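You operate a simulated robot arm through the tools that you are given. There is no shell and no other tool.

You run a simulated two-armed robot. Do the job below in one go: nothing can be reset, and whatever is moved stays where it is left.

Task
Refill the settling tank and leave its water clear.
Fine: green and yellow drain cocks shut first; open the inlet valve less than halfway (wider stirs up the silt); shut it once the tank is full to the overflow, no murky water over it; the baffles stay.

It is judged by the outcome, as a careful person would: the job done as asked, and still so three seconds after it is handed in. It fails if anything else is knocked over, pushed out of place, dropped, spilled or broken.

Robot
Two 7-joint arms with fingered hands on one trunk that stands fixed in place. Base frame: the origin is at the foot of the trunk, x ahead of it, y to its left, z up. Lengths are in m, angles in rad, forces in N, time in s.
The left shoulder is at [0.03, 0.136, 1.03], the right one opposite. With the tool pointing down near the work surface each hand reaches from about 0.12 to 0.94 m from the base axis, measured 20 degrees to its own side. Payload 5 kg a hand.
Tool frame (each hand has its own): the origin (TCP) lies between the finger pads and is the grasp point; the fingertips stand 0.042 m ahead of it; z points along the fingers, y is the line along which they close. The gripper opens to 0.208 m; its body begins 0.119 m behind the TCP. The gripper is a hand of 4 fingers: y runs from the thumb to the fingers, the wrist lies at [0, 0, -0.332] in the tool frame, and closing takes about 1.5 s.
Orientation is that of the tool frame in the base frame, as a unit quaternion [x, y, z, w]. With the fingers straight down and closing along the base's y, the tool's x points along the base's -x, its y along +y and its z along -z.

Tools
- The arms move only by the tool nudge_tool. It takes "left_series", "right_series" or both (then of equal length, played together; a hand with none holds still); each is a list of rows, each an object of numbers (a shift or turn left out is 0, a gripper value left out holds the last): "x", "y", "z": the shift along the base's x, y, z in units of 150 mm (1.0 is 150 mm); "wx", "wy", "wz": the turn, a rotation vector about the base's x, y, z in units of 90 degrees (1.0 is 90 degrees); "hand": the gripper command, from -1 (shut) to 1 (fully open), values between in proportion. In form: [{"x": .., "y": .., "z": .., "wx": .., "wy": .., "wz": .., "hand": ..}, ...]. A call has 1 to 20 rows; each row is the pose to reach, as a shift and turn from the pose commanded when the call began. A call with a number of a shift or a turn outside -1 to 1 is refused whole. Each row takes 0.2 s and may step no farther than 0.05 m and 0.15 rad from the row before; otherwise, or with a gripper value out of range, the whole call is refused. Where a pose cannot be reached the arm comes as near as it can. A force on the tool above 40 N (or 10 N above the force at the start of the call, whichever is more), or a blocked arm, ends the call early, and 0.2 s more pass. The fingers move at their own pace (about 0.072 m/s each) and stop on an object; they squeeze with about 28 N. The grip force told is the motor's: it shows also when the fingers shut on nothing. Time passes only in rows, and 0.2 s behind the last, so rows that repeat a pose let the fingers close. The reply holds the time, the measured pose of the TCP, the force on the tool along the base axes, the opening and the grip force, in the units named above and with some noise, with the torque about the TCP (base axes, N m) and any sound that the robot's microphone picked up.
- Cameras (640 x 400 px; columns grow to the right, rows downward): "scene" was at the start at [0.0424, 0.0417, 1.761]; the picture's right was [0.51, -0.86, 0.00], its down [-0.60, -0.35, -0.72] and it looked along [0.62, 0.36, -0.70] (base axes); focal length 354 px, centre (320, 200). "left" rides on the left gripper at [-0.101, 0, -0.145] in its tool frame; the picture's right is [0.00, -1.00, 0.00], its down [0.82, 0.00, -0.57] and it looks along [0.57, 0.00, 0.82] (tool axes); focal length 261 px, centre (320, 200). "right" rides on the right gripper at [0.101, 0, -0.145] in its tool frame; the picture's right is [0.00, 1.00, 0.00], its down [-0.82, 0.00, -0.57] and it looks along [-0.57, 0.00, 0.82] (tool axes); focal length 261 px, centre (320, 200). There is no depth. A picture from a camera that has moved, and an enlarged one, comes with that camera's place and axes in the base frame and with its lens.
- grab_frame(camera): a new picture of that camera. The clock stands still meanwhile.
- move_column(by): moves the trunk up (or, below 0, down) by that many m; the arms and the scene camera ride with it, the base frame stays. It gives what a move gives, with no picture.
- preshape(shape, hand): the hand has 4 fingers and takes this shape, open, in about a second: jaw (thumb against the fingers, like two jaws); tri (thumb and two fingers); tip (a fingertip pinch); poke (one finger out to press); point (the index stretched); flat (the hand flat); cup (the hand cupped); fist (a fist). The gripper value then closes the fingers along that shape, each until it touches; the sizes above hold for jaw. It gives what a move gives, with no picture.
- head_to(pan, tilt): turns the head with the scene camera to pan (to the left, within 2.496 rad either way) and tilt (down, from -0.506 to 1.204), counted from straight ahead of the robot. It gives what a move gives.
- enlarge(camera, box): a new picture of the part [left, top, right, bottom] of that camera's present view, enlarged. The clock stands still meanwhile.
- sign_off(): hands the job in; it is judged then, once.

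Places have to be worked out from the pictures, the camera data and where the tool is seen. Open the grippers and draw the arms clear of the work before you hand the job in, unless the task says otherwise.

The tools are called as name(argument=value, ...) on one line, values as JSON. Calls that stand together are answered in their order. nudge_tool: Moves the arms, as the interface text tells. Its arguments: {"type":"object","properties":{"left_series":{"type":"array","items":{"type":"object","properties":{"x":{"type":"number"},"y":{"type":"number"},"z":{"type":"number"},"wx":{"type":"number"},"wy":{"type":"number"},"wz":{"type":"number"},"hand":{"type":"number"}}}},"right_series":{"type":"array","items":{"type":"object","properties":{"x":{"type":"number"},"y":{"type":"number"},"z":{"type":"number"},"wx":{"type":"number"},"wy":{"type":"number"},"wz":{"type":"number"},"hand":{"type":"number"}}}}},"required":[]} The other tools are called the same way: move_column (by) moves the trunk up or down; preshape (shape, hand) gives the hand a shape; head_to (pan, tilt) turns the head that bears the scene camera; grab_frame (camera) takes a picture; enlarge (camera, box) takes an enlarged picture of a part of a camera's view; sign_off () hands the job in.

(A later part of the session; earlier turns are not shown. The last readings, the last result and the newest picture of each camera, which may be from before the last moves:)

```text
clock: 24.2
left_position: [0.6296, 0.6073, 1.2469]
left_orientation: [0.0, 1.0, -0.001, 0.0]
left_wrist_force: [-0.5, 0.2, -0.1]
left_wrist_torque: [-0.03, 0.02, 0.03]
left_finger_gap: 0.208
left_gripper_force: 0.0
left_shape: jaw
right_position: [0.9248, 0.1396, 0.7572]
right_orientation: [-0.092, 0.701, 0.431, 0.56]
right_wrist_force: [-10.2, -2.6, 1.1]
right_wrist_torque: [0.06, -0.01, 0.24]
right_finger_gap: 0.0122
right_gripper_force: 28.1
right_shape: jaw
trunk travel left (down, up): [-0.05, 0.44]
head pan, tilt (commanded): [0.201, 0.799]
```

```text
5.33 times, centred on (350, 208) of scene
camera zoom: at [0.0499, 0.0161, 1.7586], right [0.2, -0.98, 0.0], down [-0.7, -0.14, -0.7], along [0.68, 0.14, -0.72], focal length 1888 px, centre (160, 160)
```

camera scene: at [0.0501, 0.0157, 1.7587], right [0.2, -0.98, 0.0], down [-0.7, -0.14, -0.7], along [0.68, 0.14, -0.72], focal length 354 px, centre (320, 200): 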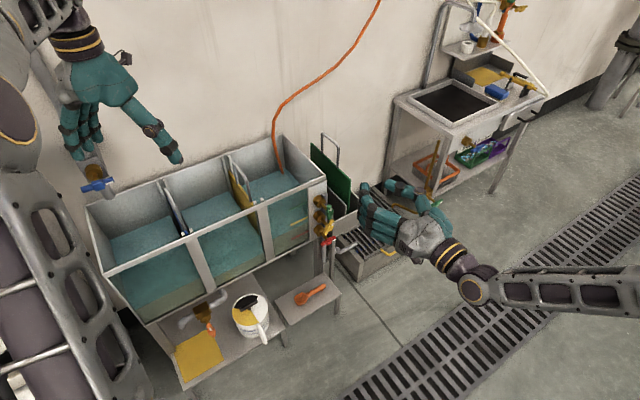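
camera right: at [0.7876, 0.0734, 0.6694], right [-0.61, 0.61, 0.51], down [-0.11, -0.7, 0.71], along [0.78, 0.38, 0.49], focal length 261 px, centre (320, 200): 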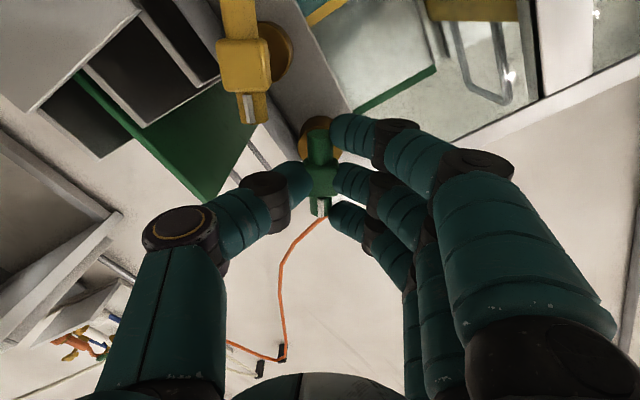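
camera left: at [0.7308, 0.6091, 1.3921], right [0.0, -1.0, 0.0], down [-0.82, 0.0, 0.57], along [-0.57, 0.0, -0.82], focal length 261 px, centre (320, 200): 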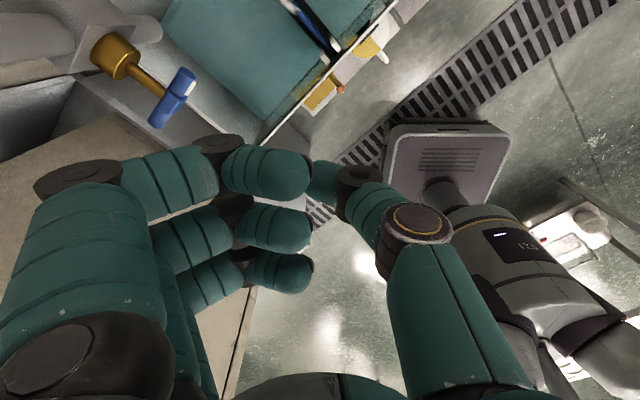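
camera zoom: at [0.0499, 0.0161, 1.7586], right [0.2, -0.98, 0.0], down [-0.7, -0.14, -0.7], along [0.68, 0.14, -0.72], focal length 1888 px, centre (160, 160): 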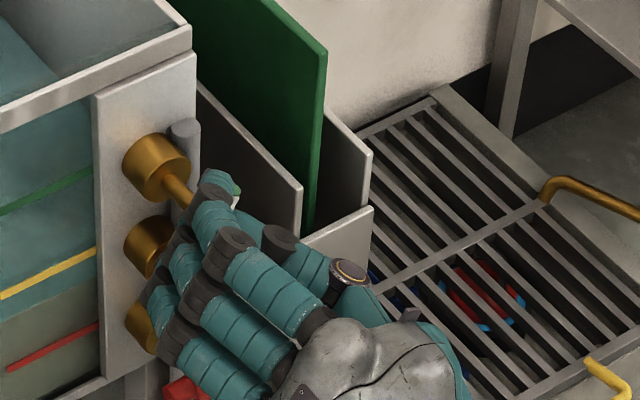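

The handle turned with the hand. I'll continue the remaining 60° to horizontal.

nudge_tool(right_series=[{"wx": 0.059, "wy": 0.059}, {"wx": 0.118, "wy": 0.118}, {"wx": 0.177, "wy": 0.177}, {"wx": 0.236, "wy": 0.236}, {"wx": 0.295, "wy": 0.295}, {"wx": 0.354, "wy": 0.354}, {"wx": 0.413, "wy": 0.413}, {"wx": 0.4714, "wy": 0.4714}, {"wx": 0.4714, "wy": 0.4714}])

grab_frame(camera="right")

enlarge(camera="scene", box=[290, 170, 410, 245])

```text
clock: 26.2
left_position: [0.6305, 0.6071, 1.249]
left_orientation: [0.0, 1.0, 0.0, 0.0]
left_wrist_force: [0.2, 0.2, 0.0]
left_wrist_torque: [-0.01, 0.0, 0.02]
left_finger_gap: 0.2079
left_gripper_force: 0.1
left_shape: jaw
right_position: [0.9245, 0.1396, 0.7574]
right_orientation: [0.27, 0.653, 0.654, 0.27]
right_wrist_force: [-21.1, -2.9, -3.7]
right_wrist_torque: [-0.03, 0.06, 0.38]
right_finger_gap: 0.0124
right_gripper_force: 28.1
right_shape: jaw
trunk travel left (down, up): [-0.05, 0.44]
head pan, tilt (commanded): [0.201, 0.799]
```

```text
taken
camera right: at [0.7523, 0.109, 0.7573], right [0.01, 0.0, 1.0], down [0.18, -0.98, -0.01], along [0.98, 0.18, 0.0], focal length 261 px, centre (320, 200)
```

right: 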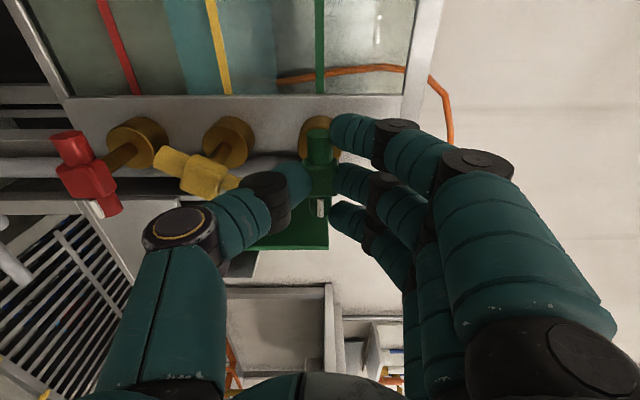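

```text
5.33 times, centred on (350, 208) of scene
camera zoom: at [0.0496, 0.0161, 1.7586], right [0.2, -0.98, 0.0], down [-0.7, -0.14, -0.7], along [0.68, 0.14, -0.72], focal length 1888 px, centre (160, 160)
```

zoom: 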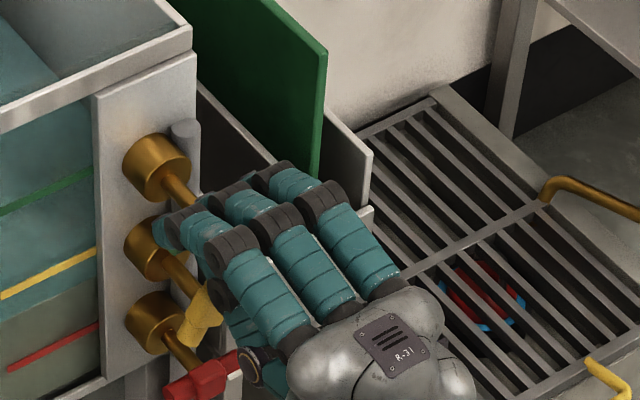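

Green now lies horizontal with its white mark to the right, matching red. I'll turn a few degrees further to feel for the end stop.

nudge_tool(right_series=[{"wx": 0.03, "wy": 0.03}, {"wx": 0.05, "wy": 0.05}, {"wx": 0.05, "wy": 0.05}])

enlarge(camera="right", box=[220, 80, 420, 260])

```text
clock: 27.0
left_position: [0.63, 0.6083, 1.2474]
left_orientation: [0.0, 1.0, 0.0, 0.0]
left_wrist_force: [-0.8, -0.8, -0.7]
left_wrist_torque: [-0.01, -0.04, 0.01]
left_finger_gap: 0.2079
left_gripper_force: 0.0
left_shape: jaw
right_position: [0.9252, 0.1387, 0.7591]
right_orientation: [0.307, 0.638, 0.667, 0.233]
right_wrist_force: [-24.4, -5.9, -3.8]
right_wrist_torque: [-0.54, -0.39, 0.15]
right_finger_gap: 0.0128
right_gripper_force: 27.9
right_shape: jaw
trunk travel left (down, up): [-0.05, 0.44]
head pan, tilt (commanded): [0.201, 0.799]
```

```text
2.22 times, centred on (320, 170) of right
camera zoom: at [0.7532, 0.1083, 0.7685], right [0.08, -0.08, 0.99], down [0.17, -0.98, -0.1], along [0.98, 0.18, -0.07], focal length 579 px, centre (320, 267)
```

zoom: 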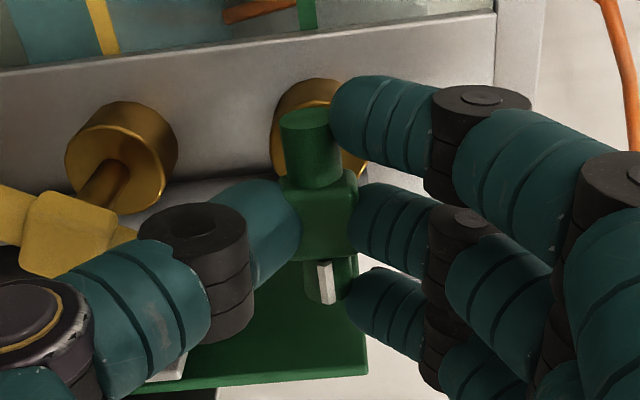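

The torque about the stem jumped to about 0.7 N·m, so green is against its shut stop. I'll open the fingers slightly and back straight out.

nudge_tool(right_series=[{"hand": -0.85}, {"hand": -0.75}, {"hand": -0.72}, {"hand": -0.72}, {"x": -0.1, "y": -0.1, "hand": -0.72}, {"x": -0.25, "y": -0.25, "hand": -0.72}, {"x": -0.4, "y": -0.4, "hand": -0.72}, {"x": -0.55, "y": -0.55, "hand": -0.72}, {"x": -0.7, "y": -0.7, "hand": -0.72}, {"x": -0.8, "y": -0.8, "hand": -0.72}])

grab_frame(camera="right")

enlarge(camera="scene", box=[290, 170, 410, 245])

```text
clock: 29.2
left_position: [0.6321, 0.6078, 1.2472]
left_orientation: [0.0, 1.0, 0.0, 0.0]
left_wrist_force: [-1.1, -0.3, 0.5]
left_wrist_torque: [0.02, 0.05, 0.02]
left_finger_gap: 0.208
left_gripper_force: 0.1
left_shape: jaw
right_position: [0.8063, 0.0186, 0.7594]
right_orientation: [0.308, 0.637, 0.668, 0.233]
right_wrist_force: [0.8, 1.2, 0.2]
right_wrist_torque: [-0.05, 0.04, -0.04]
right_finger_gap: 0.0286
right_gripper_force: 0.1
right_shape: jaw
trunk travel left (down, up): [-0.05, 0.44]
head pan, tilt (commanded): [0.201, 0.799]
```

```text
taken
camera right: at [0.6348, -0.0126, 0.7702], right [0.08, -0.08, 0.99], down [0.17, -0.98, -0.1], along [0.98, 0.18, -0.07], focal length 261 px, centre (320, 200)
```

right: 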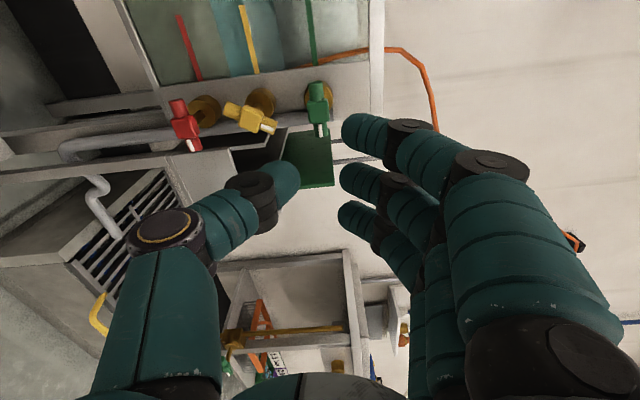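

```text
5.33 times, centred on (350, 208) of scene
camera zoom: at [0.0506, 0.0158, 1.7586], right [0.2, -0.98, 0.0], down [-0.7, -0.14, -0.7], along [0.68, 0.14, -0.72], focal length 1888 px, centre (160, 160)
```

zoom: 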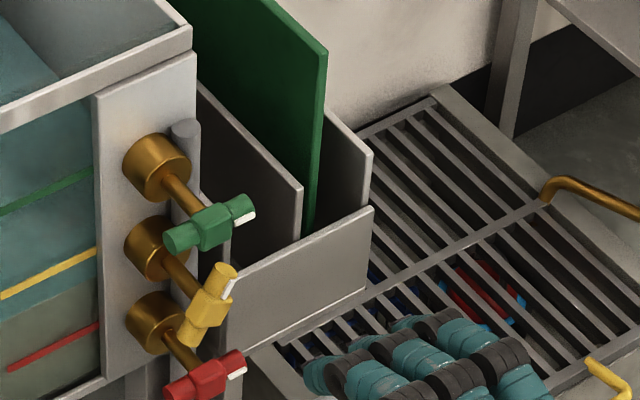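

Green is shut, horizontal with the white mark right. Next is yellow, whose rod leans about 25° from vertical at z≈0.667. I'll roll the hand back 71° and drop to yellow's height at the same standoff.

nudge_tool(right_series=[{"wx": -0.056, "wy": -0.056, "z": -0.06, "hand": -0.5}, {"wx": -0.112, "wy": -0.112, "z": -0.12, "hand": -0.5}, {"wx": -0.168, "wy": -0.168, "z": -0.18, "hand": -0.5}, {"wx": -0.224, "wy": -0.224, "z": -0.24, "hand": -0.5}, {"wx": -0.28, "wy": -0.28, "z": -0.3, "hand": -0.5}, {"wx": -0.336, "wy": -0.336, "z": -0.36, "hand": -0.5}, {"wx": -0.392, "wy": -0.392, "z": -0.42, "hand": -0.5}, {"wx": -0.448, "wy": -0.448, "z": -0.48, "hand": -0.5}, {"wx": -0.504, "wy": -0.504, "z": -0.54, "hand": -0.5}, {"wx": -0.561, "wy": -0.561, "z": -0.616, "hand": -0.5}, {"wx": -0.561, "wy": -0.561, "z": -0.616, "hand": -0.5}])

grab_frame(camera="right")

enlarge(camera="scene", box=[290, 170, 410, 245])

```text
clock: 31.6
left_position: [0.6303, 0.6078, 1.2477]
left_orientation: [0.0, 1.0, 0.0, 0.001]
left_wrist_force: [-0.7, 0.3, 0.3]
left_wrist_torque: [0.02, -0.01, 0.03]
left_finger_gap: 0.2077
left_gripper_force: 0.0
left_shape: jaw
right_position: [0.8051, 0.0185, 0.6654]
right_orientation: [-0.123, 0.696, 0.404, 0.58]
right_wrist_force: [0.1, -0.1, 0.4]
right_wrist_torque: [-0.02, 0.01, 0.0]
right_finger_gap: 0.0512
right_gripper_force: 0.1
right_shape: jaw
trunk travel left (down, up): [-0.05, 0.44]
head pan, tilt (commanded): [0.201, 0.799]
```

```text
taken
camera right: at [0.675, -0.0531, 0.5723], right [-0.64, 0.64, 0.43], down [-0.16, -0.65, 0.74], along [0.75, 0.41, 0.52], focal length 261 px, centre (320, 200)
```

right: 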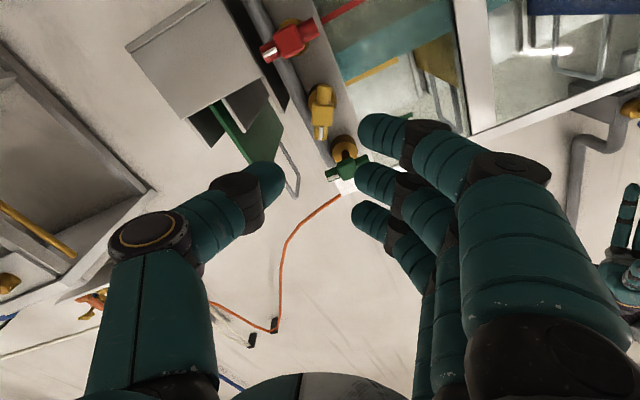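

```text
5.33 times, centred on (350, 208) of scene
camera zoom: at [0.0506, 0.0161, 1.7586], right [0.2, -0.98, 0.0], down [-0.7, -0.14, -0.7], along [0.68, 0.14, -0.72], focal length 1888 px, centre (160, 160)
```

zoom: 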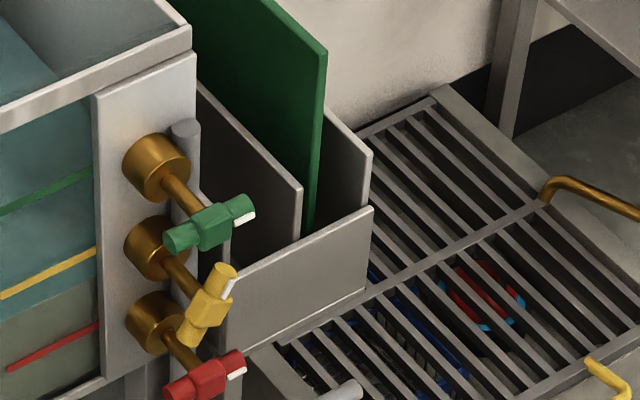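

Yellow's hub is centred between thumb and fingers. I'll advance to the same depth that worked for green and look before closing.

nudge_tool(right_series=[{"x": 0.15, "y": 0.15}, {"x": 0.3, "y": 0.3}, {"x": 0.45, "y": 0.45}, {"x": 0.6, "y": 0.6}, {"x": 0.72, "y": 0.725, "z": 0.01}, {"x": 0.798, "y": 0.803, "z": 0.01}, {"x": 0.798, "y": 0.803, "z": 0.01}])

grab_frame(camera="right")

enlarge(camera="scene", box=[290, 170, 410, 245])

```text
clock: 33.2
left_position: [0.6313, 0.6071, 1.2481]
left_orientation: [0.001, 1.0, -0.001, 0.001]
left_wrist_force: [0.2, -0.5, -0.8]
left_wrist_torque: [-0.02, -0.02, 0.0]
left_finger_gap: 0.2081
left_gripper_force: 0.1
left_shape: jaw
right_position: [0.9241, 0.1415, 0.6679]
right_orientation: [-0.122, 0.697, 0.405, 0.579]
right_wrist_force: [0.3, 0.3, -0.4]
right_wrist_torque: [0.01, 0.02, -0.02]
right_finger_gap: 0.0514
right_gripper_force: 0.0
right_shape: jaw
trunk travel left (down, up): [-0.05, 0.44]
head pan, tilt (commanded): [0.201, 0.799]
```

```text
taken
camera right: at [0.7924, 0.07, 0.5756], right [-0.64, 0.64, 0.43], down [-0.16, -0.65, 0.74], along [0.75, 0.41, 0.52], focal length 261 px, centre (320, 200)
```

right: 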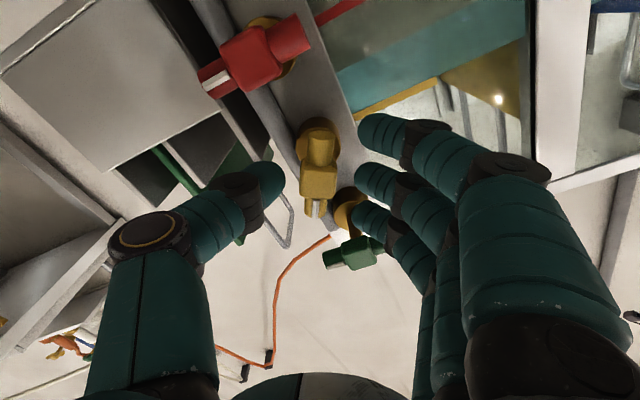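

```text
5.33 times, centred on (350, 208) of scene
camera zoom: at [0.0507, 0.0162, 1.7586], right [0.2, -0.98, 0.0], down [-0.7, -0.14, -0.7], along [0.68, 0.14, -0.72], focal length 1888 px, centre (160, 160)
```

zoom: 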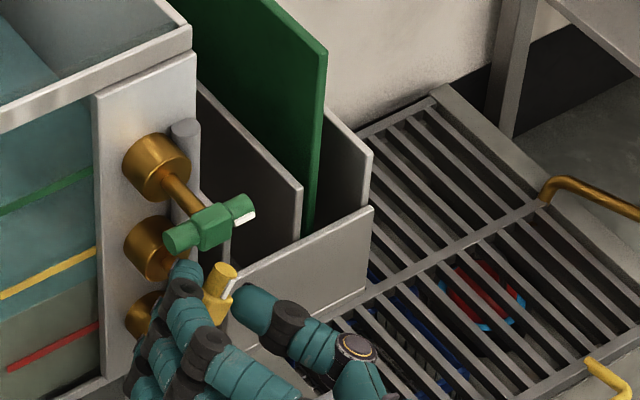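

The yellow hub is between the pads and clear of green and red. I'll close on it and start the turn of 30°.

nudge_tool(right_series=[{"hand": -0.7}, {"hand": -0.85}, {"hand": -1}, {"hand": -1}, {"hand": -1}, {"hand": -1}])

grab_frame(camera="right")

```text
clock: 34.6
left_position: [0.6309, 0.6078, 1.2475]
left_orientation: [0.0, 1.0, 0.0, 0.0]
left_wrist_force: [0.3, 0.5, 0.4]
left_wrist_torque: [-0.02, 0.0, -0.02]
left_finger_gap: 0.208
left_gripper_force: 0.1
left_shape: jaw
right_position: [0.9232, 0.1424, 0.669]
right_orientation: [-0.123, 0.696, 0.406, 0.579]
right_wrist_force: [0.6, 2.2, -0.9]
right_wrist_torque: [-0.03, -0.03, 0.03]
right_finger_gap: 0.0127
right_gripper_force: 28.1
right_shape: jaw
trunk travel left (down, up): [-0.05, 0.44]
head pan, tilt (commanded): [0.201, 0.799]
```

```text
taken
camera right: at [0.7923, 0.0703, 0.5756], right [-0.64, 0.64, 0.43], down [-0.16, -0.65, 0.74], along [0.75, 0.41, 0.52], focal length 261 px, centre (320, 200)
```

right: 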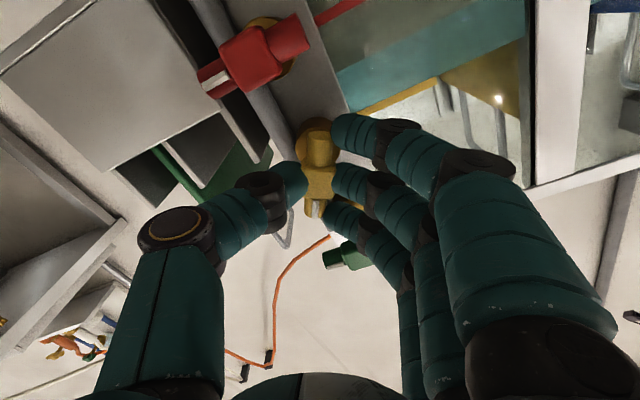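

Yellow's hub is gripped (gap 12.7 mm, low force). I'll turn it 65° clockwise to horizontal.

nudge_tool(right_series=[{"wx": 0.055, "wy": 0.055}, {"wx": 0.11, "wy": 0.11}, {"wx": 0.165, "wy": 0.165}, {"wx": 0.22, "wy": 0.22}, {"wx": 0.275, "wy": 0.275}, {"wx": 0.33, "wy": 0.33}, {"wx": 0.385, "wy": 0.385}, {"wx": 0.44, "wy": 0.44}, {"wx": 0.48, "wy": 0.48}, {"wx": 0.511, "wy": 0.511}, {"wx": 0.511, "wy": 0.511}])

grab_frame(camera="right")

enlarge(camera="scene", box=[290, 170, 410, 245])

```text
clock: 37.0
left_position: [0.6299, 0.6085, 1.2476]
left_orientation: [0.0, 1.0, 0.0, 0.0]
left_wrist_force: [0.0, -0.9, -0.1]
left_wrist_torque: [-0.02, -0.03, 0.02]
left_finger_gap: 0.2077
left_gripper_force: 0.0
left_shape: jaw
right_position: [0.9246, 0.1404, 0.6688]
right_orientation: [0.27, 0.653, 0.653, 0.271]
right_wrist_force: [-6.3, 9.5, 12.0]
right_wrist_torque: [-0.05, -0.67, 0.07]
right_finger_gap: 0.0121
right_gripper_force: 28.0
right_shape: jaw
trunk travel left (down, up): [-0.05, 0.44]
head pan, tilt (commanded): [0.201, 0.799]
```

```text
taken
camera right: at [0.752, 0.1098, 0.6674], right [0.0, 0.0, 1.0], down [0.18, -0.98, -0.01], along [0.98, 0.18, 0.0], focal length 261 px, centre (320, 200)
```

right: 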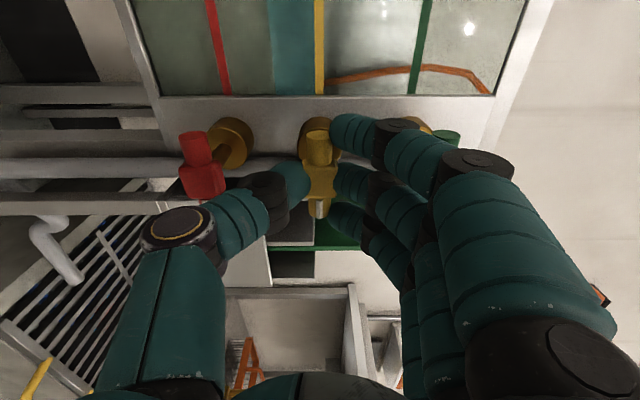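

```text
5.33 times, centred on (350, 208) of scene
camera zoom: at [0.0492, 0.0167, 1.7587], right [0.2, -0.98, 0.0], down [-0.7, -0.14, -0.7], along [0.68, 0.14, -0.72], focal length 1888 px, centre (160, 160)
```

zoom: 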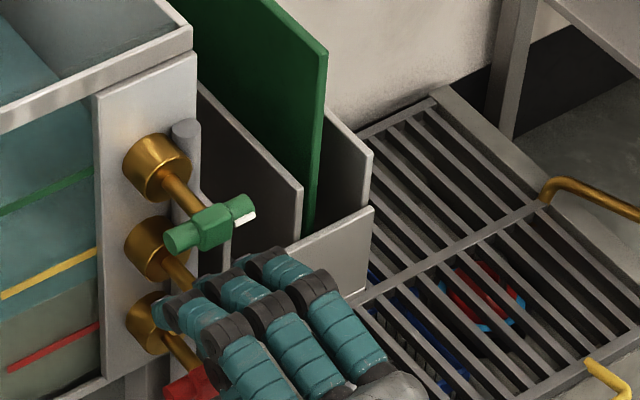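

Torque about the stem is already about 0.5 N·m, so yellow is near its stop. I'll press a few degrees further to be sure.

nudge_tool(right_series=[{"wx": 0.03, "wy": 0.03}, {"wx": 0.05, "wy": 0.05}, {"wx": 0.05, "wy": 0.05}])

enlarge(camera="right", box=[160, 60, 480, 260])

```text
clock: 37.8
left_position: [0.6296, 0.6075, 1.2483]
left_orientation: [0.0, 1.0, 0.0, 0.0]
left_wrist_force: [0.4, -1.0, 0.4]
left_wrist_torque: [-0.01, 0.01, -0.01]
left_finger_gap: 0.2079
left_gripper_force: 0.1
left_shape: jaw
right_position: [0.9248, 0.14, 0.668]
right_orientation: [0.306, 0.637, 0.668, 0.233]
right_wrist_force: [-10.0, 5.2, 14.9]
right_wrist_torque: [-0.17, -0.96, 0.05]
right_finger_gap: 0.012
right_gripper_force: 28.3
right_shape: jaw
trunk travel left (down, up): [-0.05, 0.44]
head pan, tilt (commanded): [0.201, 0.799]
```

```text
2.00 times, centred on (320, 160) of right
camera zoom: at [0.7524, 0.1087, 0.6783], right [0.08, -0.08, 0.99], down [0.17, -0.98, -0.1], along [0.98, 0.18, -0.07], focal length 521 px, centre (320, 280)
```

zoom: 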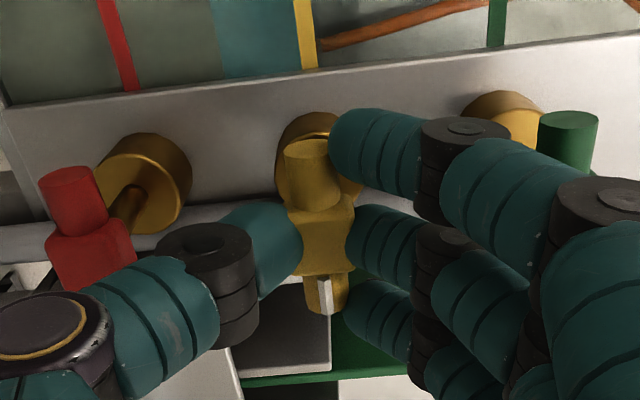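

Yellow is against its stop. I'll release and back out the same way.

nudge_tool(right_series=[{"hand": -0.85}, {"hand": -0.75}, {"hand": -0.72}, {"hand": -0.72}, {"x": -0.1, "y": -0.1, "hand": -0.72}, {"x": -0.25, "y": -0.25, "hand": -0.72}, {"x": -0.4, "y": -0.4, "hand": -0.72}, {"x": -0.55, "y": -0.55, "hand": -0.72}, {"x": -0.7, "y": -0.7, "hand": -0.72}, {"x": -0.85, "y": -0.85, "hand": -0.72}, {"x": -1.0, "y": -1.0, "hand": -0.72}])

grab_frame(camera="right")

enlarge(camera="scene", box=[270, 160, 430, 260])

```text
clock: 40.2
left_position: [0.6308, 0.6066, 1.2486]
left_orientation: [0.0, 1.0, -0.001, -0.001]
left_wrist_force: [-0.4, 0.8, 0.3]
left_wrist_torque: [0.05, -0.02, -0.01]
left_finger_gap: 0.208
left_gripper_force: 0.0
left_shape: jaw
right_position: [0.7749, -0.0105, 0.6686]
right_orientation: [0.306, 0.637, 0.668, 0.233]
right_wrist_force: [0.4, 0.0, 0.6]
right_wrist_torque: [-0.03, 0.04, -0.05]
right_finger_gap: 0.029
right_gripper_force: 0.1
right_shape: jaw
trunk travel left (down, up): [-0.05, 0.44]
head pan, tilt (commanded): [0.201, 0.799]
```

```text
taken
camera right: at [0.6028, -0.0414, 0.6778], right [0.08, -0.08, 0.99], down [0.17, -0.98, -0.1], along [0.98, 0.18, -0.07], focal length 261 px, centre (320, 200)
```

right: 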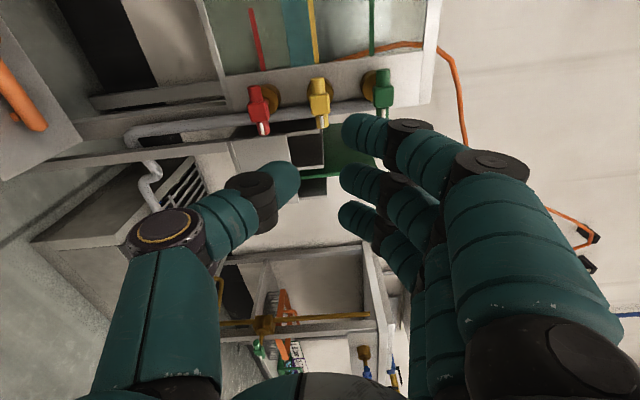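

```text
4.00 times, centred on (350, 210) of scene
camera zoom: at [0.0503, 0.0155, 1.7587], right [0.2, -0.98, 0.0], down [-0.7, -0.14, -0.7], along [0.68, 0.14, -0.72], focal length 1416 px, centre (200, 160)
```

zoom: 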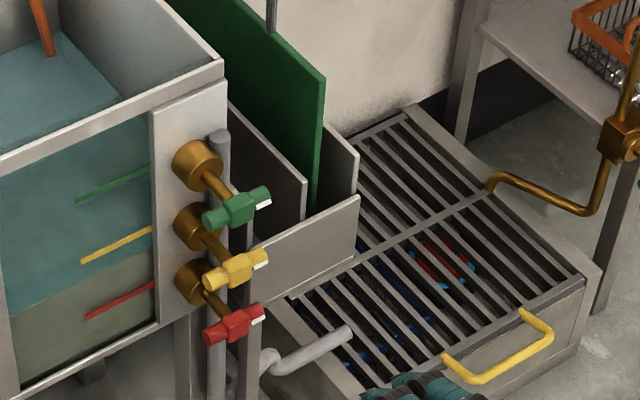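

All three cocks are now horizontal with white marks to the right. Next I'll look over the tank for the overflow and check the orange bottom cock.

head_to(pan=0.5, tilt=0.8)

grab_frame(camera="scene")

enlarge(camera="scene", box=[180, 120, 320, 210])

enlarge(camera="scene", box=[300, 120, 440, 210])

enlarge(camera="scene", box=[220, 250, 320, 310])

```text
clock: 41.0
left_position: [0.6306, 0.6076, 1.2475]
left_orientation: [0.0, 1.0, -0.001, 0.0]
left_wrist_force: [-0.1, 0.2, -0.1]
left_wrist_torque: [-0.01, -0.01, 0.0]
left_finger_gap: 0.2079
left_gripper_force: 0.0
left_shape: jaw
right_position: [0.7748, -0.0108, 0.6675]
right_orientation: [0.307, 0.637, 0.668, 0.234]
right_wrist_force: [-0.1, 0.3, 0.5]
right_wrist_torque: [0.02, -0.04, 0.01]
right_finger_gap: 0.0287
right_gripper_force: 0.0
right_shape: jaw
trunk travel left (down, up): [-0.05, 0.44]
head pan, tilt (commanded): [0.499, 0.799]
```

```text
taken
camera scene: at [0.0424, 0.0386, 1.7586], right [0.48, -0.88, 0.0], down [-0.63, -0.34, -0.7], along [0.61, 0.33, -0.72], focal length 354 px, centre (320, 200)
```

scene: 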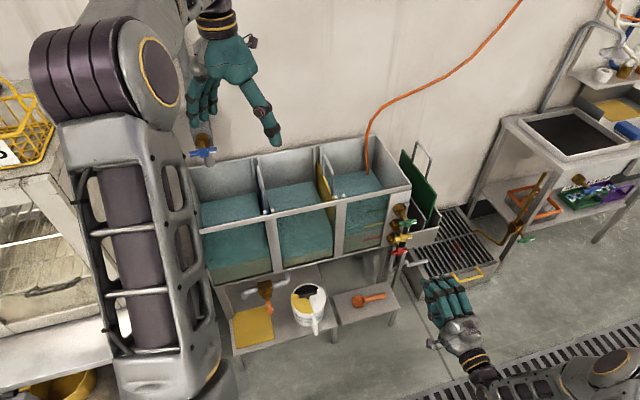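

```text
4.44 times, centred on (250, 165) of scene
camera zoom: at [0.0424, 0.0386, 1.7586], right [0.48, -0.88, 0.0], down [-0.63, -0.34, -0.7], along [0.61, 0.33, -0.72], focal length 1573 px, centre (631, 356)
```

zoom: 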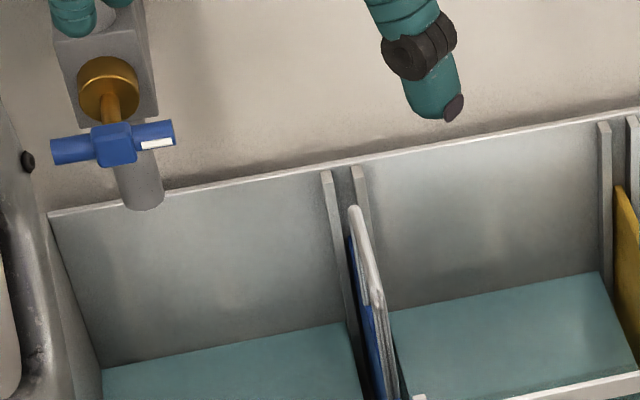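

```text
4.44 times, centred on (370, 165) of scene
camera zoom: at [0.0424, 0.0386, 1.7586], right [0.48, -0.88, 0.0], down [-0.63, -0.34, -0.7], along [0.61, 0.33, -0.72], focal length 1573 px, centre (98, 356)
```

zoom: 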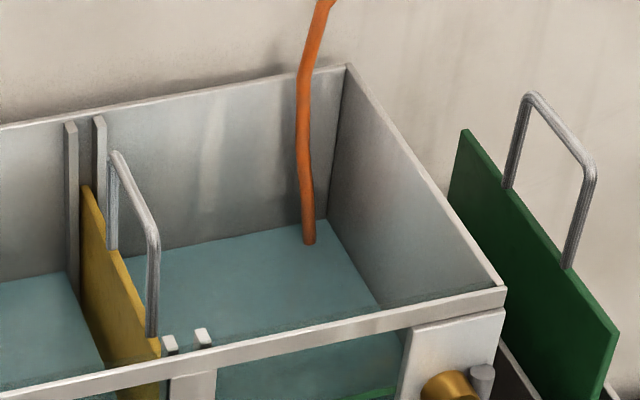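

```text
6.40 times, centred on (270, 280) of scene
camera zoom: at [0.0424, 0.0386, 1.7586], right [0.48, -0.88, 0.0], down [-0.63, -0.34, -0.7], along [0.61, 0.33, -0.72], focal length 2266 px, centre (640, -312)
```

zoom: 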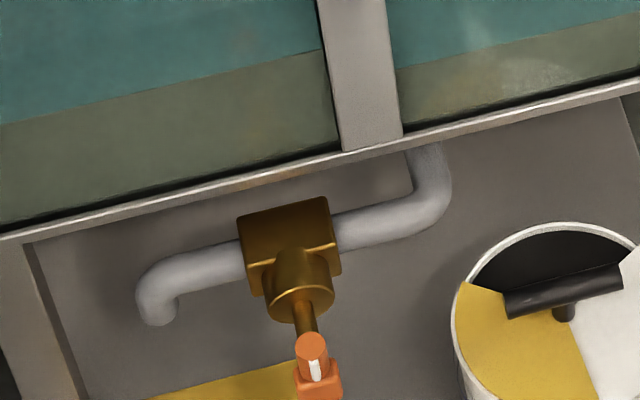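

The orange cock's handle stands across its horizontal pipe, so it's shut. I haven't found the overflow yet, so I'll raise the right hand and tilt it to look down into the right chamber.

enlarge(camera="scene", box=[380, 180, 430, 210])

nudge_tool(right_series=[{"x": -0.2, "y": -0.2, "z": 0.2}, {"x": -0.3, "y": -0.3, "z": 0.45}, {"x": -0.3, "y": -0.3, "z": 0.75}, {"x": -0.3, "y": -0.3, "z": 1.0}])

nudge_tool(right_series=[{"z": 0.3, "wx": -0.055, "wy": -0.055}, {"z": 0.6, "wx": -0.11, "wy": -0.11}, {"z": 0.9, "wx": -0.165, "wy": -0.165}, {"z": 1.0, "wx": -0.22, "wy": -0.22}, {"z": 1.0, "wx": -0.275, "wy": -0.275}, {"z": 1.0, "wx": -0.33, "wy": -0.33}, {"z": 1.0, "wx": -0.378, "wy": -0.378}])

grab_frame(camera="right")

```text
12.80 times, centred on (405, 195) of scene
camera zoom: at [0.0424, 0.0386, 1.7586], right [0.48, -0.88, 0.0], down [-0.63, -0.34, -0.7], along [0.61, 0.33, -0.72], focal length 4531 px, centre (-768, 264)
```

zoom: 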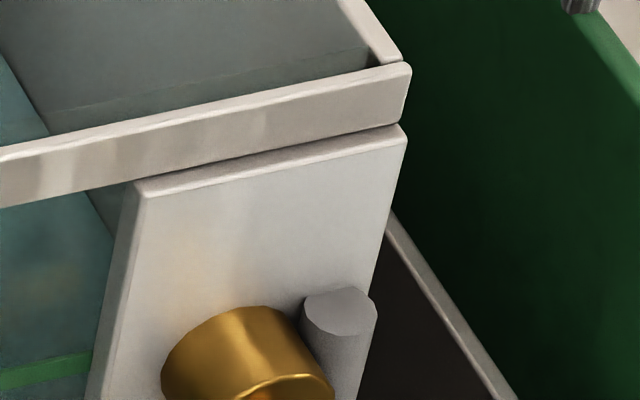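

```text
refused: row 1 steps farther than a row can; nothing moved
```

```text
clock: 42.6
left_position: [0.6322, 0.6077, 1.2473]
left_orientation: [0.0, 1.0, 0.0, 0.001]
left_wrist_force: [-0.2, -0.1, 0.1]
left_wrist_torque: [0.0, -0.03, -0.02]
left_finger_gap: 0.208
left_gripper_force: 0.0
left_shape: jaw
right_position: [0.7756, -0.0093, 0.8159]
right_orientation: [0.02, 0.707, 0.514, 0.486]
right_wrist_force: [0.0, -0.7, -0.2]
right_wrist_torque: [0.03, -0.02, 0.0]
right_finger_gap: 0.0291
right_gripper_force: 0.1
right_shape: jaw
trunk travel left (down, up): [-0.05, 0.44]
head pan, tilt (commanded): [0.499, 0.799]
```

```text
taken
camera right: at [0.6208, -0.0586, 0.7485], right [-0.47, 0.47, 0.75], down [0.03, -0.84, 0.54], along [0.88, 0.28, 0.38], focal length 261 px, centre (320, 200)
```

right: 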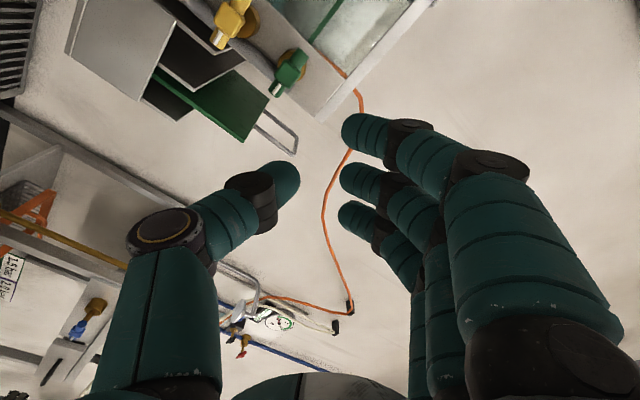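

The first move was refused for too large a step, but the second raised and rolled the hand harmlessly. I'll raise it further and tilt it back to pointing down so its camera can look into the right chamber.

nudge_tool(right_series=[{"z": 0.3}, {"z": 0.6}, {"z": 0.9}, {"z": 1.0}])

nudge_tool(right_series=[{"z": 0.3}, {"z": 0.6, "wx": -0.05, "wy": 0.05}, {"z": 0.9, "wx": -0.1, "wy": 0.1}, {"z": 1.0, "wx": -0.16, "wy": 0.16}, {"z": 1.0, "wx": -0.22, "wy": 0.22}, {"z": 1.0, "wx": -0.28, "wy": 0.28}, {"z": 1.0, "wx": -0.34, "wy": 0.34}, {"z": 1.0, "wx": -0.4, "wy": 0.4}, {"z": 1.0, "wx": -0.46, "wy": 0.46}, {"z": 1.0, "wx": -0.52, "wy": 0.52}, {"z": 1.0, "wx": -0.58, "wy": 0.58}])

grab_frame(camera="right")

grab_frame(camera="scene")

```text
clock: 43.6
left_position: [0.6319, 0.6077, 1.2467]
left_orientation: [0.001, 1.0, 0.0, 0.0]
left_wrist_force: [1.1, 0.3, 0.0]
left_wrist_torque: [0.02, 0.0, -0.02]
left_finger_gap: 0.2082
left_gripper_force: 0.0
left_shape: jaw
right_position: [0.776, -0.0097, 0.9678]
right_orientation: [0.021, 0.707, 0.514, 0.485]
right_wrist_force: [0.6, 0.6, -1.1]
right_wrist_torque: [0.02, -0.02, -0.01]
right_finger_gap: 0.0288
right_gripper_force: 0.0
right_shape: jaw
trunk travel left (down, up): [-0.05, 0.44]
head pan, tilt (commanded): [0.499, 0.799]
```

```text
clock: 46.0
left_position: [0.6288, 0.6122, 1.2462]
left_orientation: [-0.002, 1.0, 0.0, -0.001]
left_wrist_force: [-1.3, 2.2, -0.9]
left_wrist_torque: [-0.41, -0.27, 0.03]
left_finger_gap: 0.2076
left_gripper_force: 0.0
left_shape: jaw
right_position: [0.7755, -0.0098, 1.1167]
right_orientation: [0.029, 0.99, 0.101, 0.096]
right_wrist_force: [0.6, 1.3, -0.5]
right_wrist_torque: [-0.16, 0.0, -0.04]
right_finger_gap: 0.029
right_gripper_force: 0.0
right_shape: jaw
trunk travel left (down, up): [-0.05, 0.44]
head pan, tilt (commanded): [0.499, 0.799]
```

```text
taken
camera right: at [0.6497, -0.029, 1.2362], right [0.04, 0.98, 0.2], down [0.69, -0.18, 0.7], along [0.72, 0.11, -0.68], focal length 261 px, centre (320, 200)
```

right: 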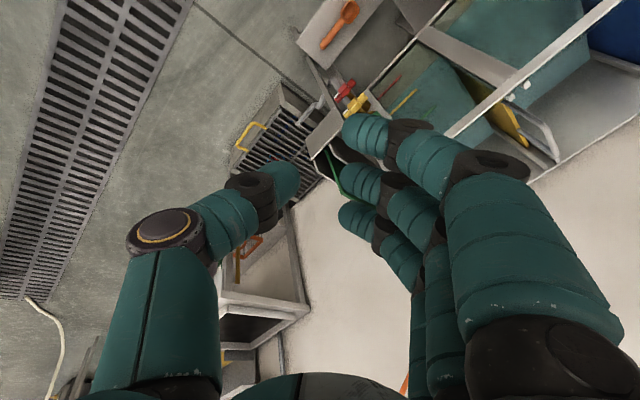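

```text
taken
camera scene: at [0.0424, 0.0409, 1.7585], right [0.48, -0.88, 0.0], down [-0.63, -0.34, -0.7], along [0.61, 0.33, -0.72], focal length 354 px, centre (320, 200)
```

scene: 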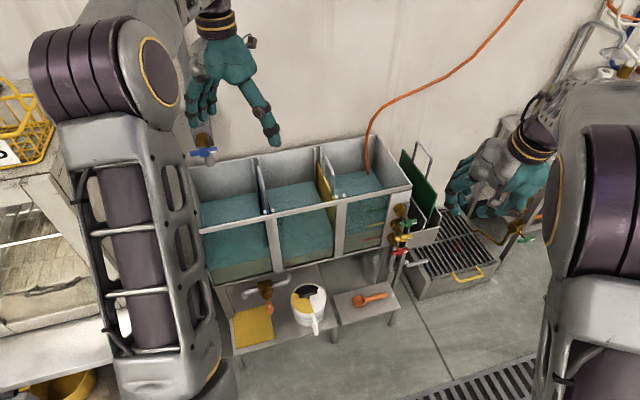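

The fingers cover the tank from here. I'll shift the right hand 0.2 m to its left to bring the right chamber between thumb and fingers, well above the rim.

nudge_tool(right_series=[{"y": 0.3, "x": -0.1}, {"y": 0.6, "x": -0.2}, {"y": 0.9, "x": -0.3}, {"y": 1.0, "x": -0.4}])

nudge_tool(right_series=[{"y": 0.3}, {"y": 0.6}, {"y": 0.6}])

grab_frame(camera="right")

```text
clock: 47.0
left_position: [0.6311, 0.6065, 1.2484]
left_orientation: [0.001, 1.0, 0.0, 0.0]
left_wrist_force: [-0.2, -0.1, -0.3]
left_wrist_torque: [0.08, -0.04, 0.0]
left_finger_gap: 0.208
left_gripper_force: 0.0
left_shape: jaw
right_position: [0.7164, 0.1369, 1.1152]
right_orientation: [0.029, 0.989, 0.103, 0.097]
right_wrist_force: [-0.6, -0.6, 0.1]
right_wrist_torque: [0.12, 0.03, 0.0]
right_finger_gap: 0.0289
right_gripper_force: 0.1
right_shape: jaw
trunk travel left (down, up): [-0.05, 0.44]
head pan, tilt (commanded): [0.499, 0.799]
```

```text
clock: 47.8
left_position: [0.6323, 0.607, 1.2473]
left_orientation: [0.0, 1.0, 0.0, -0.001]
left_wrist_force: [-0.7, -0.1, -0.3]
left_wrist_torque: [0.05, 0.0, -0.03]
left_finger_gap: 0.2079
left_gripper_force: 0.0
left_shape: jaw
right_position: [0.7159, 0.2286, 1.1165]
right_orientation: [0.028, 0.99, 0.102, 0.097]
right_wrist_force: [0.0, -0.2, -0.3]
right_wrist_torque: [0.06, 0.01, 0.0]
right_finger_gap: 0.0286
right_gripper_force: 0.0
right_shape: jaw
trunk travel left (down, up): [-0.05, 0.44]
head pan, tilt (commanded): [0.499, 0.799]
```

```text
taken
camera right: at [0.5903, 0.2086, 1.2353], right [0.04, 0.98, 0.21], down [0.69, -0.18, 0.7], along [0.72, 0.12, -0.68], focal length 261 px, centre (320, 200)
```

right: 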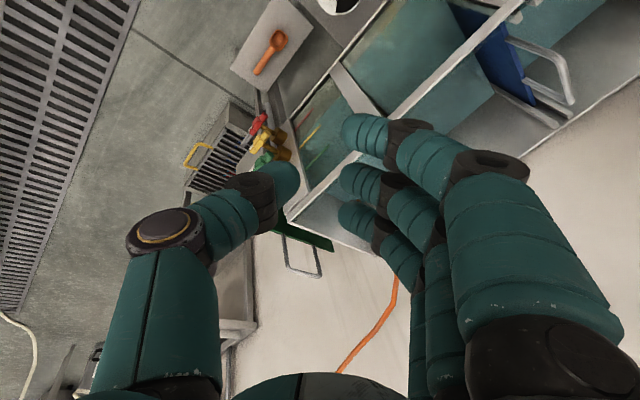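

The fingers still block the chamber, so I'll open the hand wide for a clear gap.

nudge_tool(right_series=[{"hand": 1}, {"hand": 1}, {"hand": 1}, {"hand": 1}, {"hand": 1}, {"hand": 1}])

grab_frame(camera="right")

enlarge(camera="right", box=[230, 60, 470, 260])

```text
clock: 49.2
left_position: [0.6304, 0.6078, 1.2477]
left_orientation: [0.0, 1.0, 0.0, 0.0]
left_wrist_force: [-0.7, -0.2, 0.6]
left_wrist_torque: [0.0, 0.01, -0.01]
left_finger_gap: 0.2079
left_gripper_force: 0.1
left_shape: jaw
right_position: [0.7166, 0.2294, 1.1156]
right_orientation: [0.028, 0.99, 0.103, 0.097]
right_wrist_force: [0.4, -0.3, -0.2]
right_wrist_torque: [-0.01, 0.01, -0.01]
right_finger_gap: 0.2078
right_gripper_force: 0.0
right_shape: jaw
trunk travel left (down, up): [-0.05, 0.44]
head pan, tilt (commanded): [0.499, 0.799]
```

```text
taken
camera right: at [0.5905, 0.2089, 1.235], right [0.04, 0.98, 0.21], down [0.69, -0.18, 0.7], along [0.72, 0.12, -0.68], focal length 261 px, centre (320, 200)
```

right: 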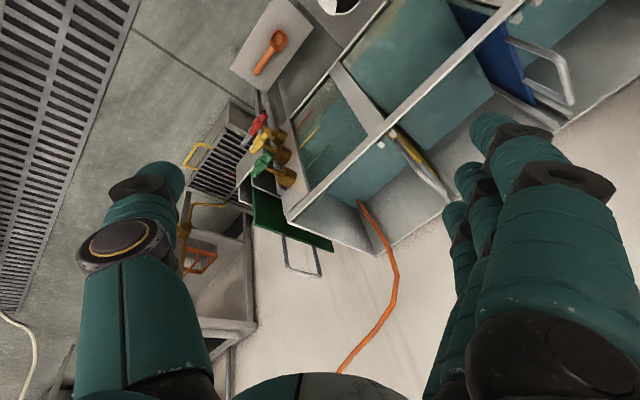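

```text
2.00 times, centred on (350, 160) of right
camera zoom: at [0.5905, 0.2089, 1.235], right [0.04, 0.98, 0.21], down [0.69, -0.18, 0.7], along [0.72, 0.12, -0.68], focal length 521 px, centre (260, 280)
```

zoom: 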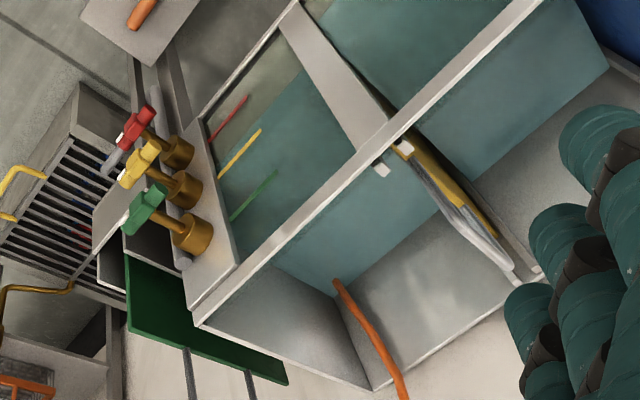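

The right chamber's end and back walls show no opening from above, so the overflow must be elsewhere or along the rim. I'll bring the right arm back to its own side and tilt the left hand to point at the wall, which should also clear the view of the left chamber.

nudge_tool(right_series=[{"y": -0.3}, {"y": -0.6}, {"y": -0.9}, {"y": -1.0}])

nudge_tool(right_series=[{"y": -0.3}, {"y": -0.6}, {"y": -0.6}])

nudge_tool(left_series=[{"wx": 0.06, "wy": -0.06}, {"wx": 0.12, "wy": -0.12}, {"wx": 0.18, "wy": -0.18}, {"wx": 0.24, "wy": -0.24}, {"wx": 0.3, "wy": -0.3}, {"wx": 0.36, "wy": -0.36}, {"wx": 0.42, "wy": -0.42}, {"wx": 0.48, "wy": -0.48}, {"wx": 0.54, "wy": -0.54}, {"wx": 0.6, "wy": -0.6}, {"wx": 0.66, "wy": -0.66}, {"wx": 0.7071, "wy": -0.7071}, {"wx": 0.7071, "wy": -0.7071}])

grab_frame(camera="scene")

grab_frame(camera="left")

```text
clock: 50.2
left_position: [0.6302, 0.61, 1.2479]
left_orientation: [0.0, 1.0, 0.0, 0.0]
left_wrist_force: [-1.0, -0.1, 0.1]
left_wrist_torque: [-0.01, -0.02, -0.01]
left_finger_gap: 0.2081
left_gripper_force: 0.0
left_shape: jaw
right_position: [0.7163, 0.0799, 1.116]
right_orientation: [0.028, 0.99, 0.102, 0.096]
right_wrist_force: [-0.6, 0.9, 0.8]
right_wrist_torque: [-0.05, -0.02, -0.03]
right_finger_gap: 0.2076
right_gripper_force: 0.0
right_shape: jaw
trunk travel left (down, up): [-0.05, 0.44]
head pan, tilt (commanded): [0.499, 0.799]
```

```text
clock: 51.0
left_position: [0.6308, 0.6084, 1.2464]
left_orientation: [0.0, 1.0, 0.0, 0.0]
left_wrist_force: [-0.2, 0.2, -0.2]
left_wrist_torque: [-0.05, 0.0, -0.01]
left_finger_gap: 0.208
left_gripper_force: 0.0
left_shape: jaw
right_position: [0.7149, -0.0088, 1.1166]
right_orientation: [0.028, 0.99, 0.102, 0.097]
right_wrist_force: [-0.1, -0.2, -0.3]
right_wrist_torque: [-0.05, -0.01, 0.01]
right_finger_gap: 0.2079
right_gripper_force: 0.0
right_shape: jaw
trunk travel left (down, up): [-0.05, 0.44]
head pan, tilt (commanded): [0.499, 0.799]
```

```text
clock: 53.6
left_position: [0.3213, 0.8565, 1.3108]
left_orientation: [-0.132, 0.647, 0.687, 0.304]
left_wrist_force: [-6.8, -15.8, 26.3]
left_wrist_torque: [-0.88, 2.57, 1.03]
left_finger_gap: 0.208
left_gripper_force: 0.1
left_shape: jaw
left hand out of reach, approached as far as the arm can: row 9, 10
right_position: [0.7142, -0.0118, 1.1152]
right_orientation: [0.028, 0.99, 0.102, 0.097]
right_wrist_force: [0.6, 1.2, -0.6]
right_wrist_torque: [-0.1, 0.07, -0.02]
right_finger_gap: 0.2077
right_gripper_force: 0.1
right_shape: jaw
trunk travel left (down, up): [-0.05, 0.44]
head pan, tilt (commanded): [0.499, 0.799]
stopped in row 13 (left hand): the force on the tool passed its limit at 208 N (the readings are from after the stop); the commanded pose is now the measured one
```

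```text
taken
camera scene: at [0.0418, 0.0351, 1.7589], right [0.48, -0.88, 0.0], down [-0.63, -0.34, -0.7], along [0.61, 0.33, -0.72], focal length 354 px, centre (320, 200)
```

scene: 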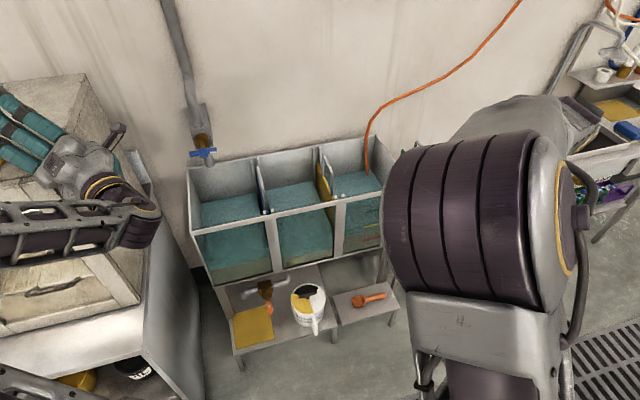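

```text
taken
camera left: at [0.3671, 0.6926, 1.3495], right [0.59, -0.02, -0.81], down [-0.76, -0.35, -0.55], along [-0.27, 0.94, -0.22], focal length 261 px, centre (320, 200)
```

left: 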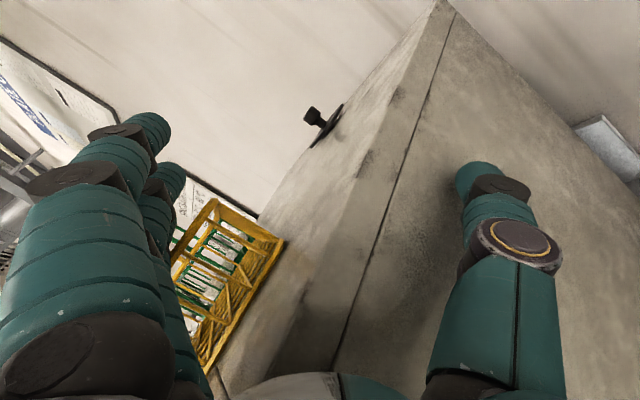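

The left arm ran to the edge of its reach, swung left and struck something with 208 N before stopping. I'll look left to see where it is and whether anything was disturbed.

head_to(pan=1.1, tilt=0.75)

grab_frame(camera="scene")

```text
clock: 54.6
left_position: [0.3219, 0.8568, 1.3096]
left_orientation: [-0.131, 0.648, 0.686, 0.305]
left_wrist_force: [2.6, -9.9, 42.6]
left_wrist_torque: [-1.89, 4.44, 0.98]
left_finger_gap: 0.2079
left_gripper_force: 0.1
left_shape: jaw
right_position: [0.7158, -0.0123, 1.1154]
right_orientation: [0.028, 0.99, 0.103, 0.096]
right_wrist_force: [0.1, 0.1, -0.4]
right_wrist_torque: [0.01, 0.02, -0.03]
right_finger_gap: 0.2079
right_gripper_force: 0.0
right_shape: jaw
trunk travel left (down, up): [-0.05, 0.44]
head pan, tilt (commanded): [1.1, 0.75]
```

```text
taken
camera scene: at [0.0085, 0.0691, 1.763], right [0.89, -0.45, 0.0], down [-0.31, -0.61, -0.73], along [0.33, 0.65, -0.68], focal length 354 px, centre (320, 200)
```

scene: 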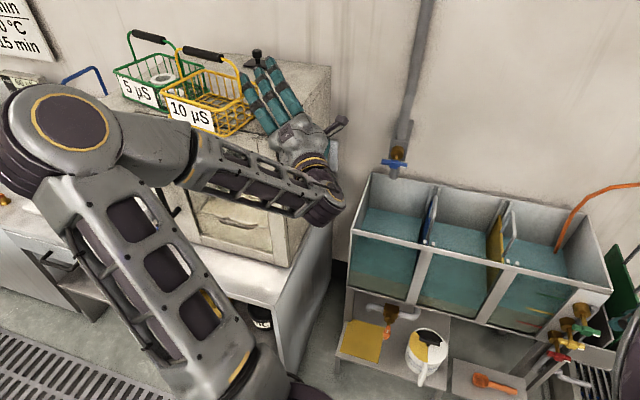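

The two baskets on the oven look shifted to the left compared with the earlier picture. I'll enlarge to see exactly how the hand is touching them.

enlarge(camera="scene", box=[90, 20, 370, 200])

enlarge(camera="left", box=[100, 60, 480, 320])

```text
2.22 times, centred on (230, 110) of scene
camera zoom: at [0.0085, 0.0691, 1.763], right [0.89, -0.45, 0.0], down [-0.31, -0.61, -0.73], along [0.33, 0.65, -0.68], focal length 787 px, centre (520, 400)
```

zoom: 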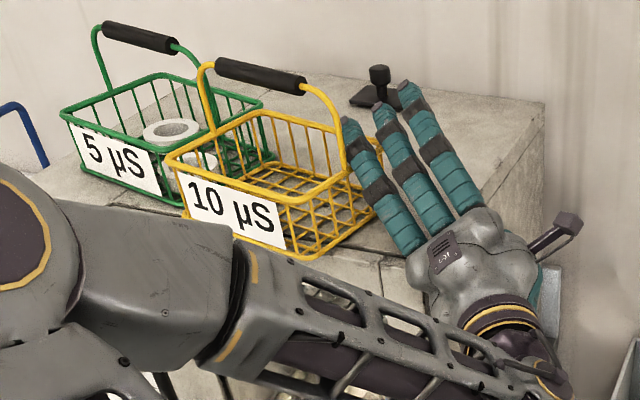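

```text
1.54 times, centred on (290, 190) of left
camera zoom: at [0.3668, 0.6922, 1.3492], right [0.59, -0.03, -0.81], down [-0.76, -0.35, -0.55], along [-0.27, 0.94, -0.23], focal length 401 px, centre (366, 215)
```

zoom: 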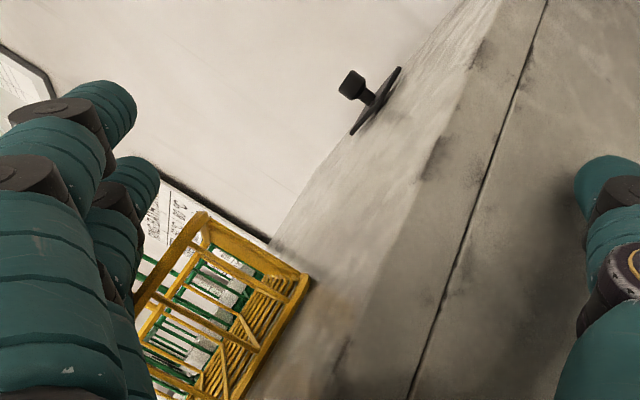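

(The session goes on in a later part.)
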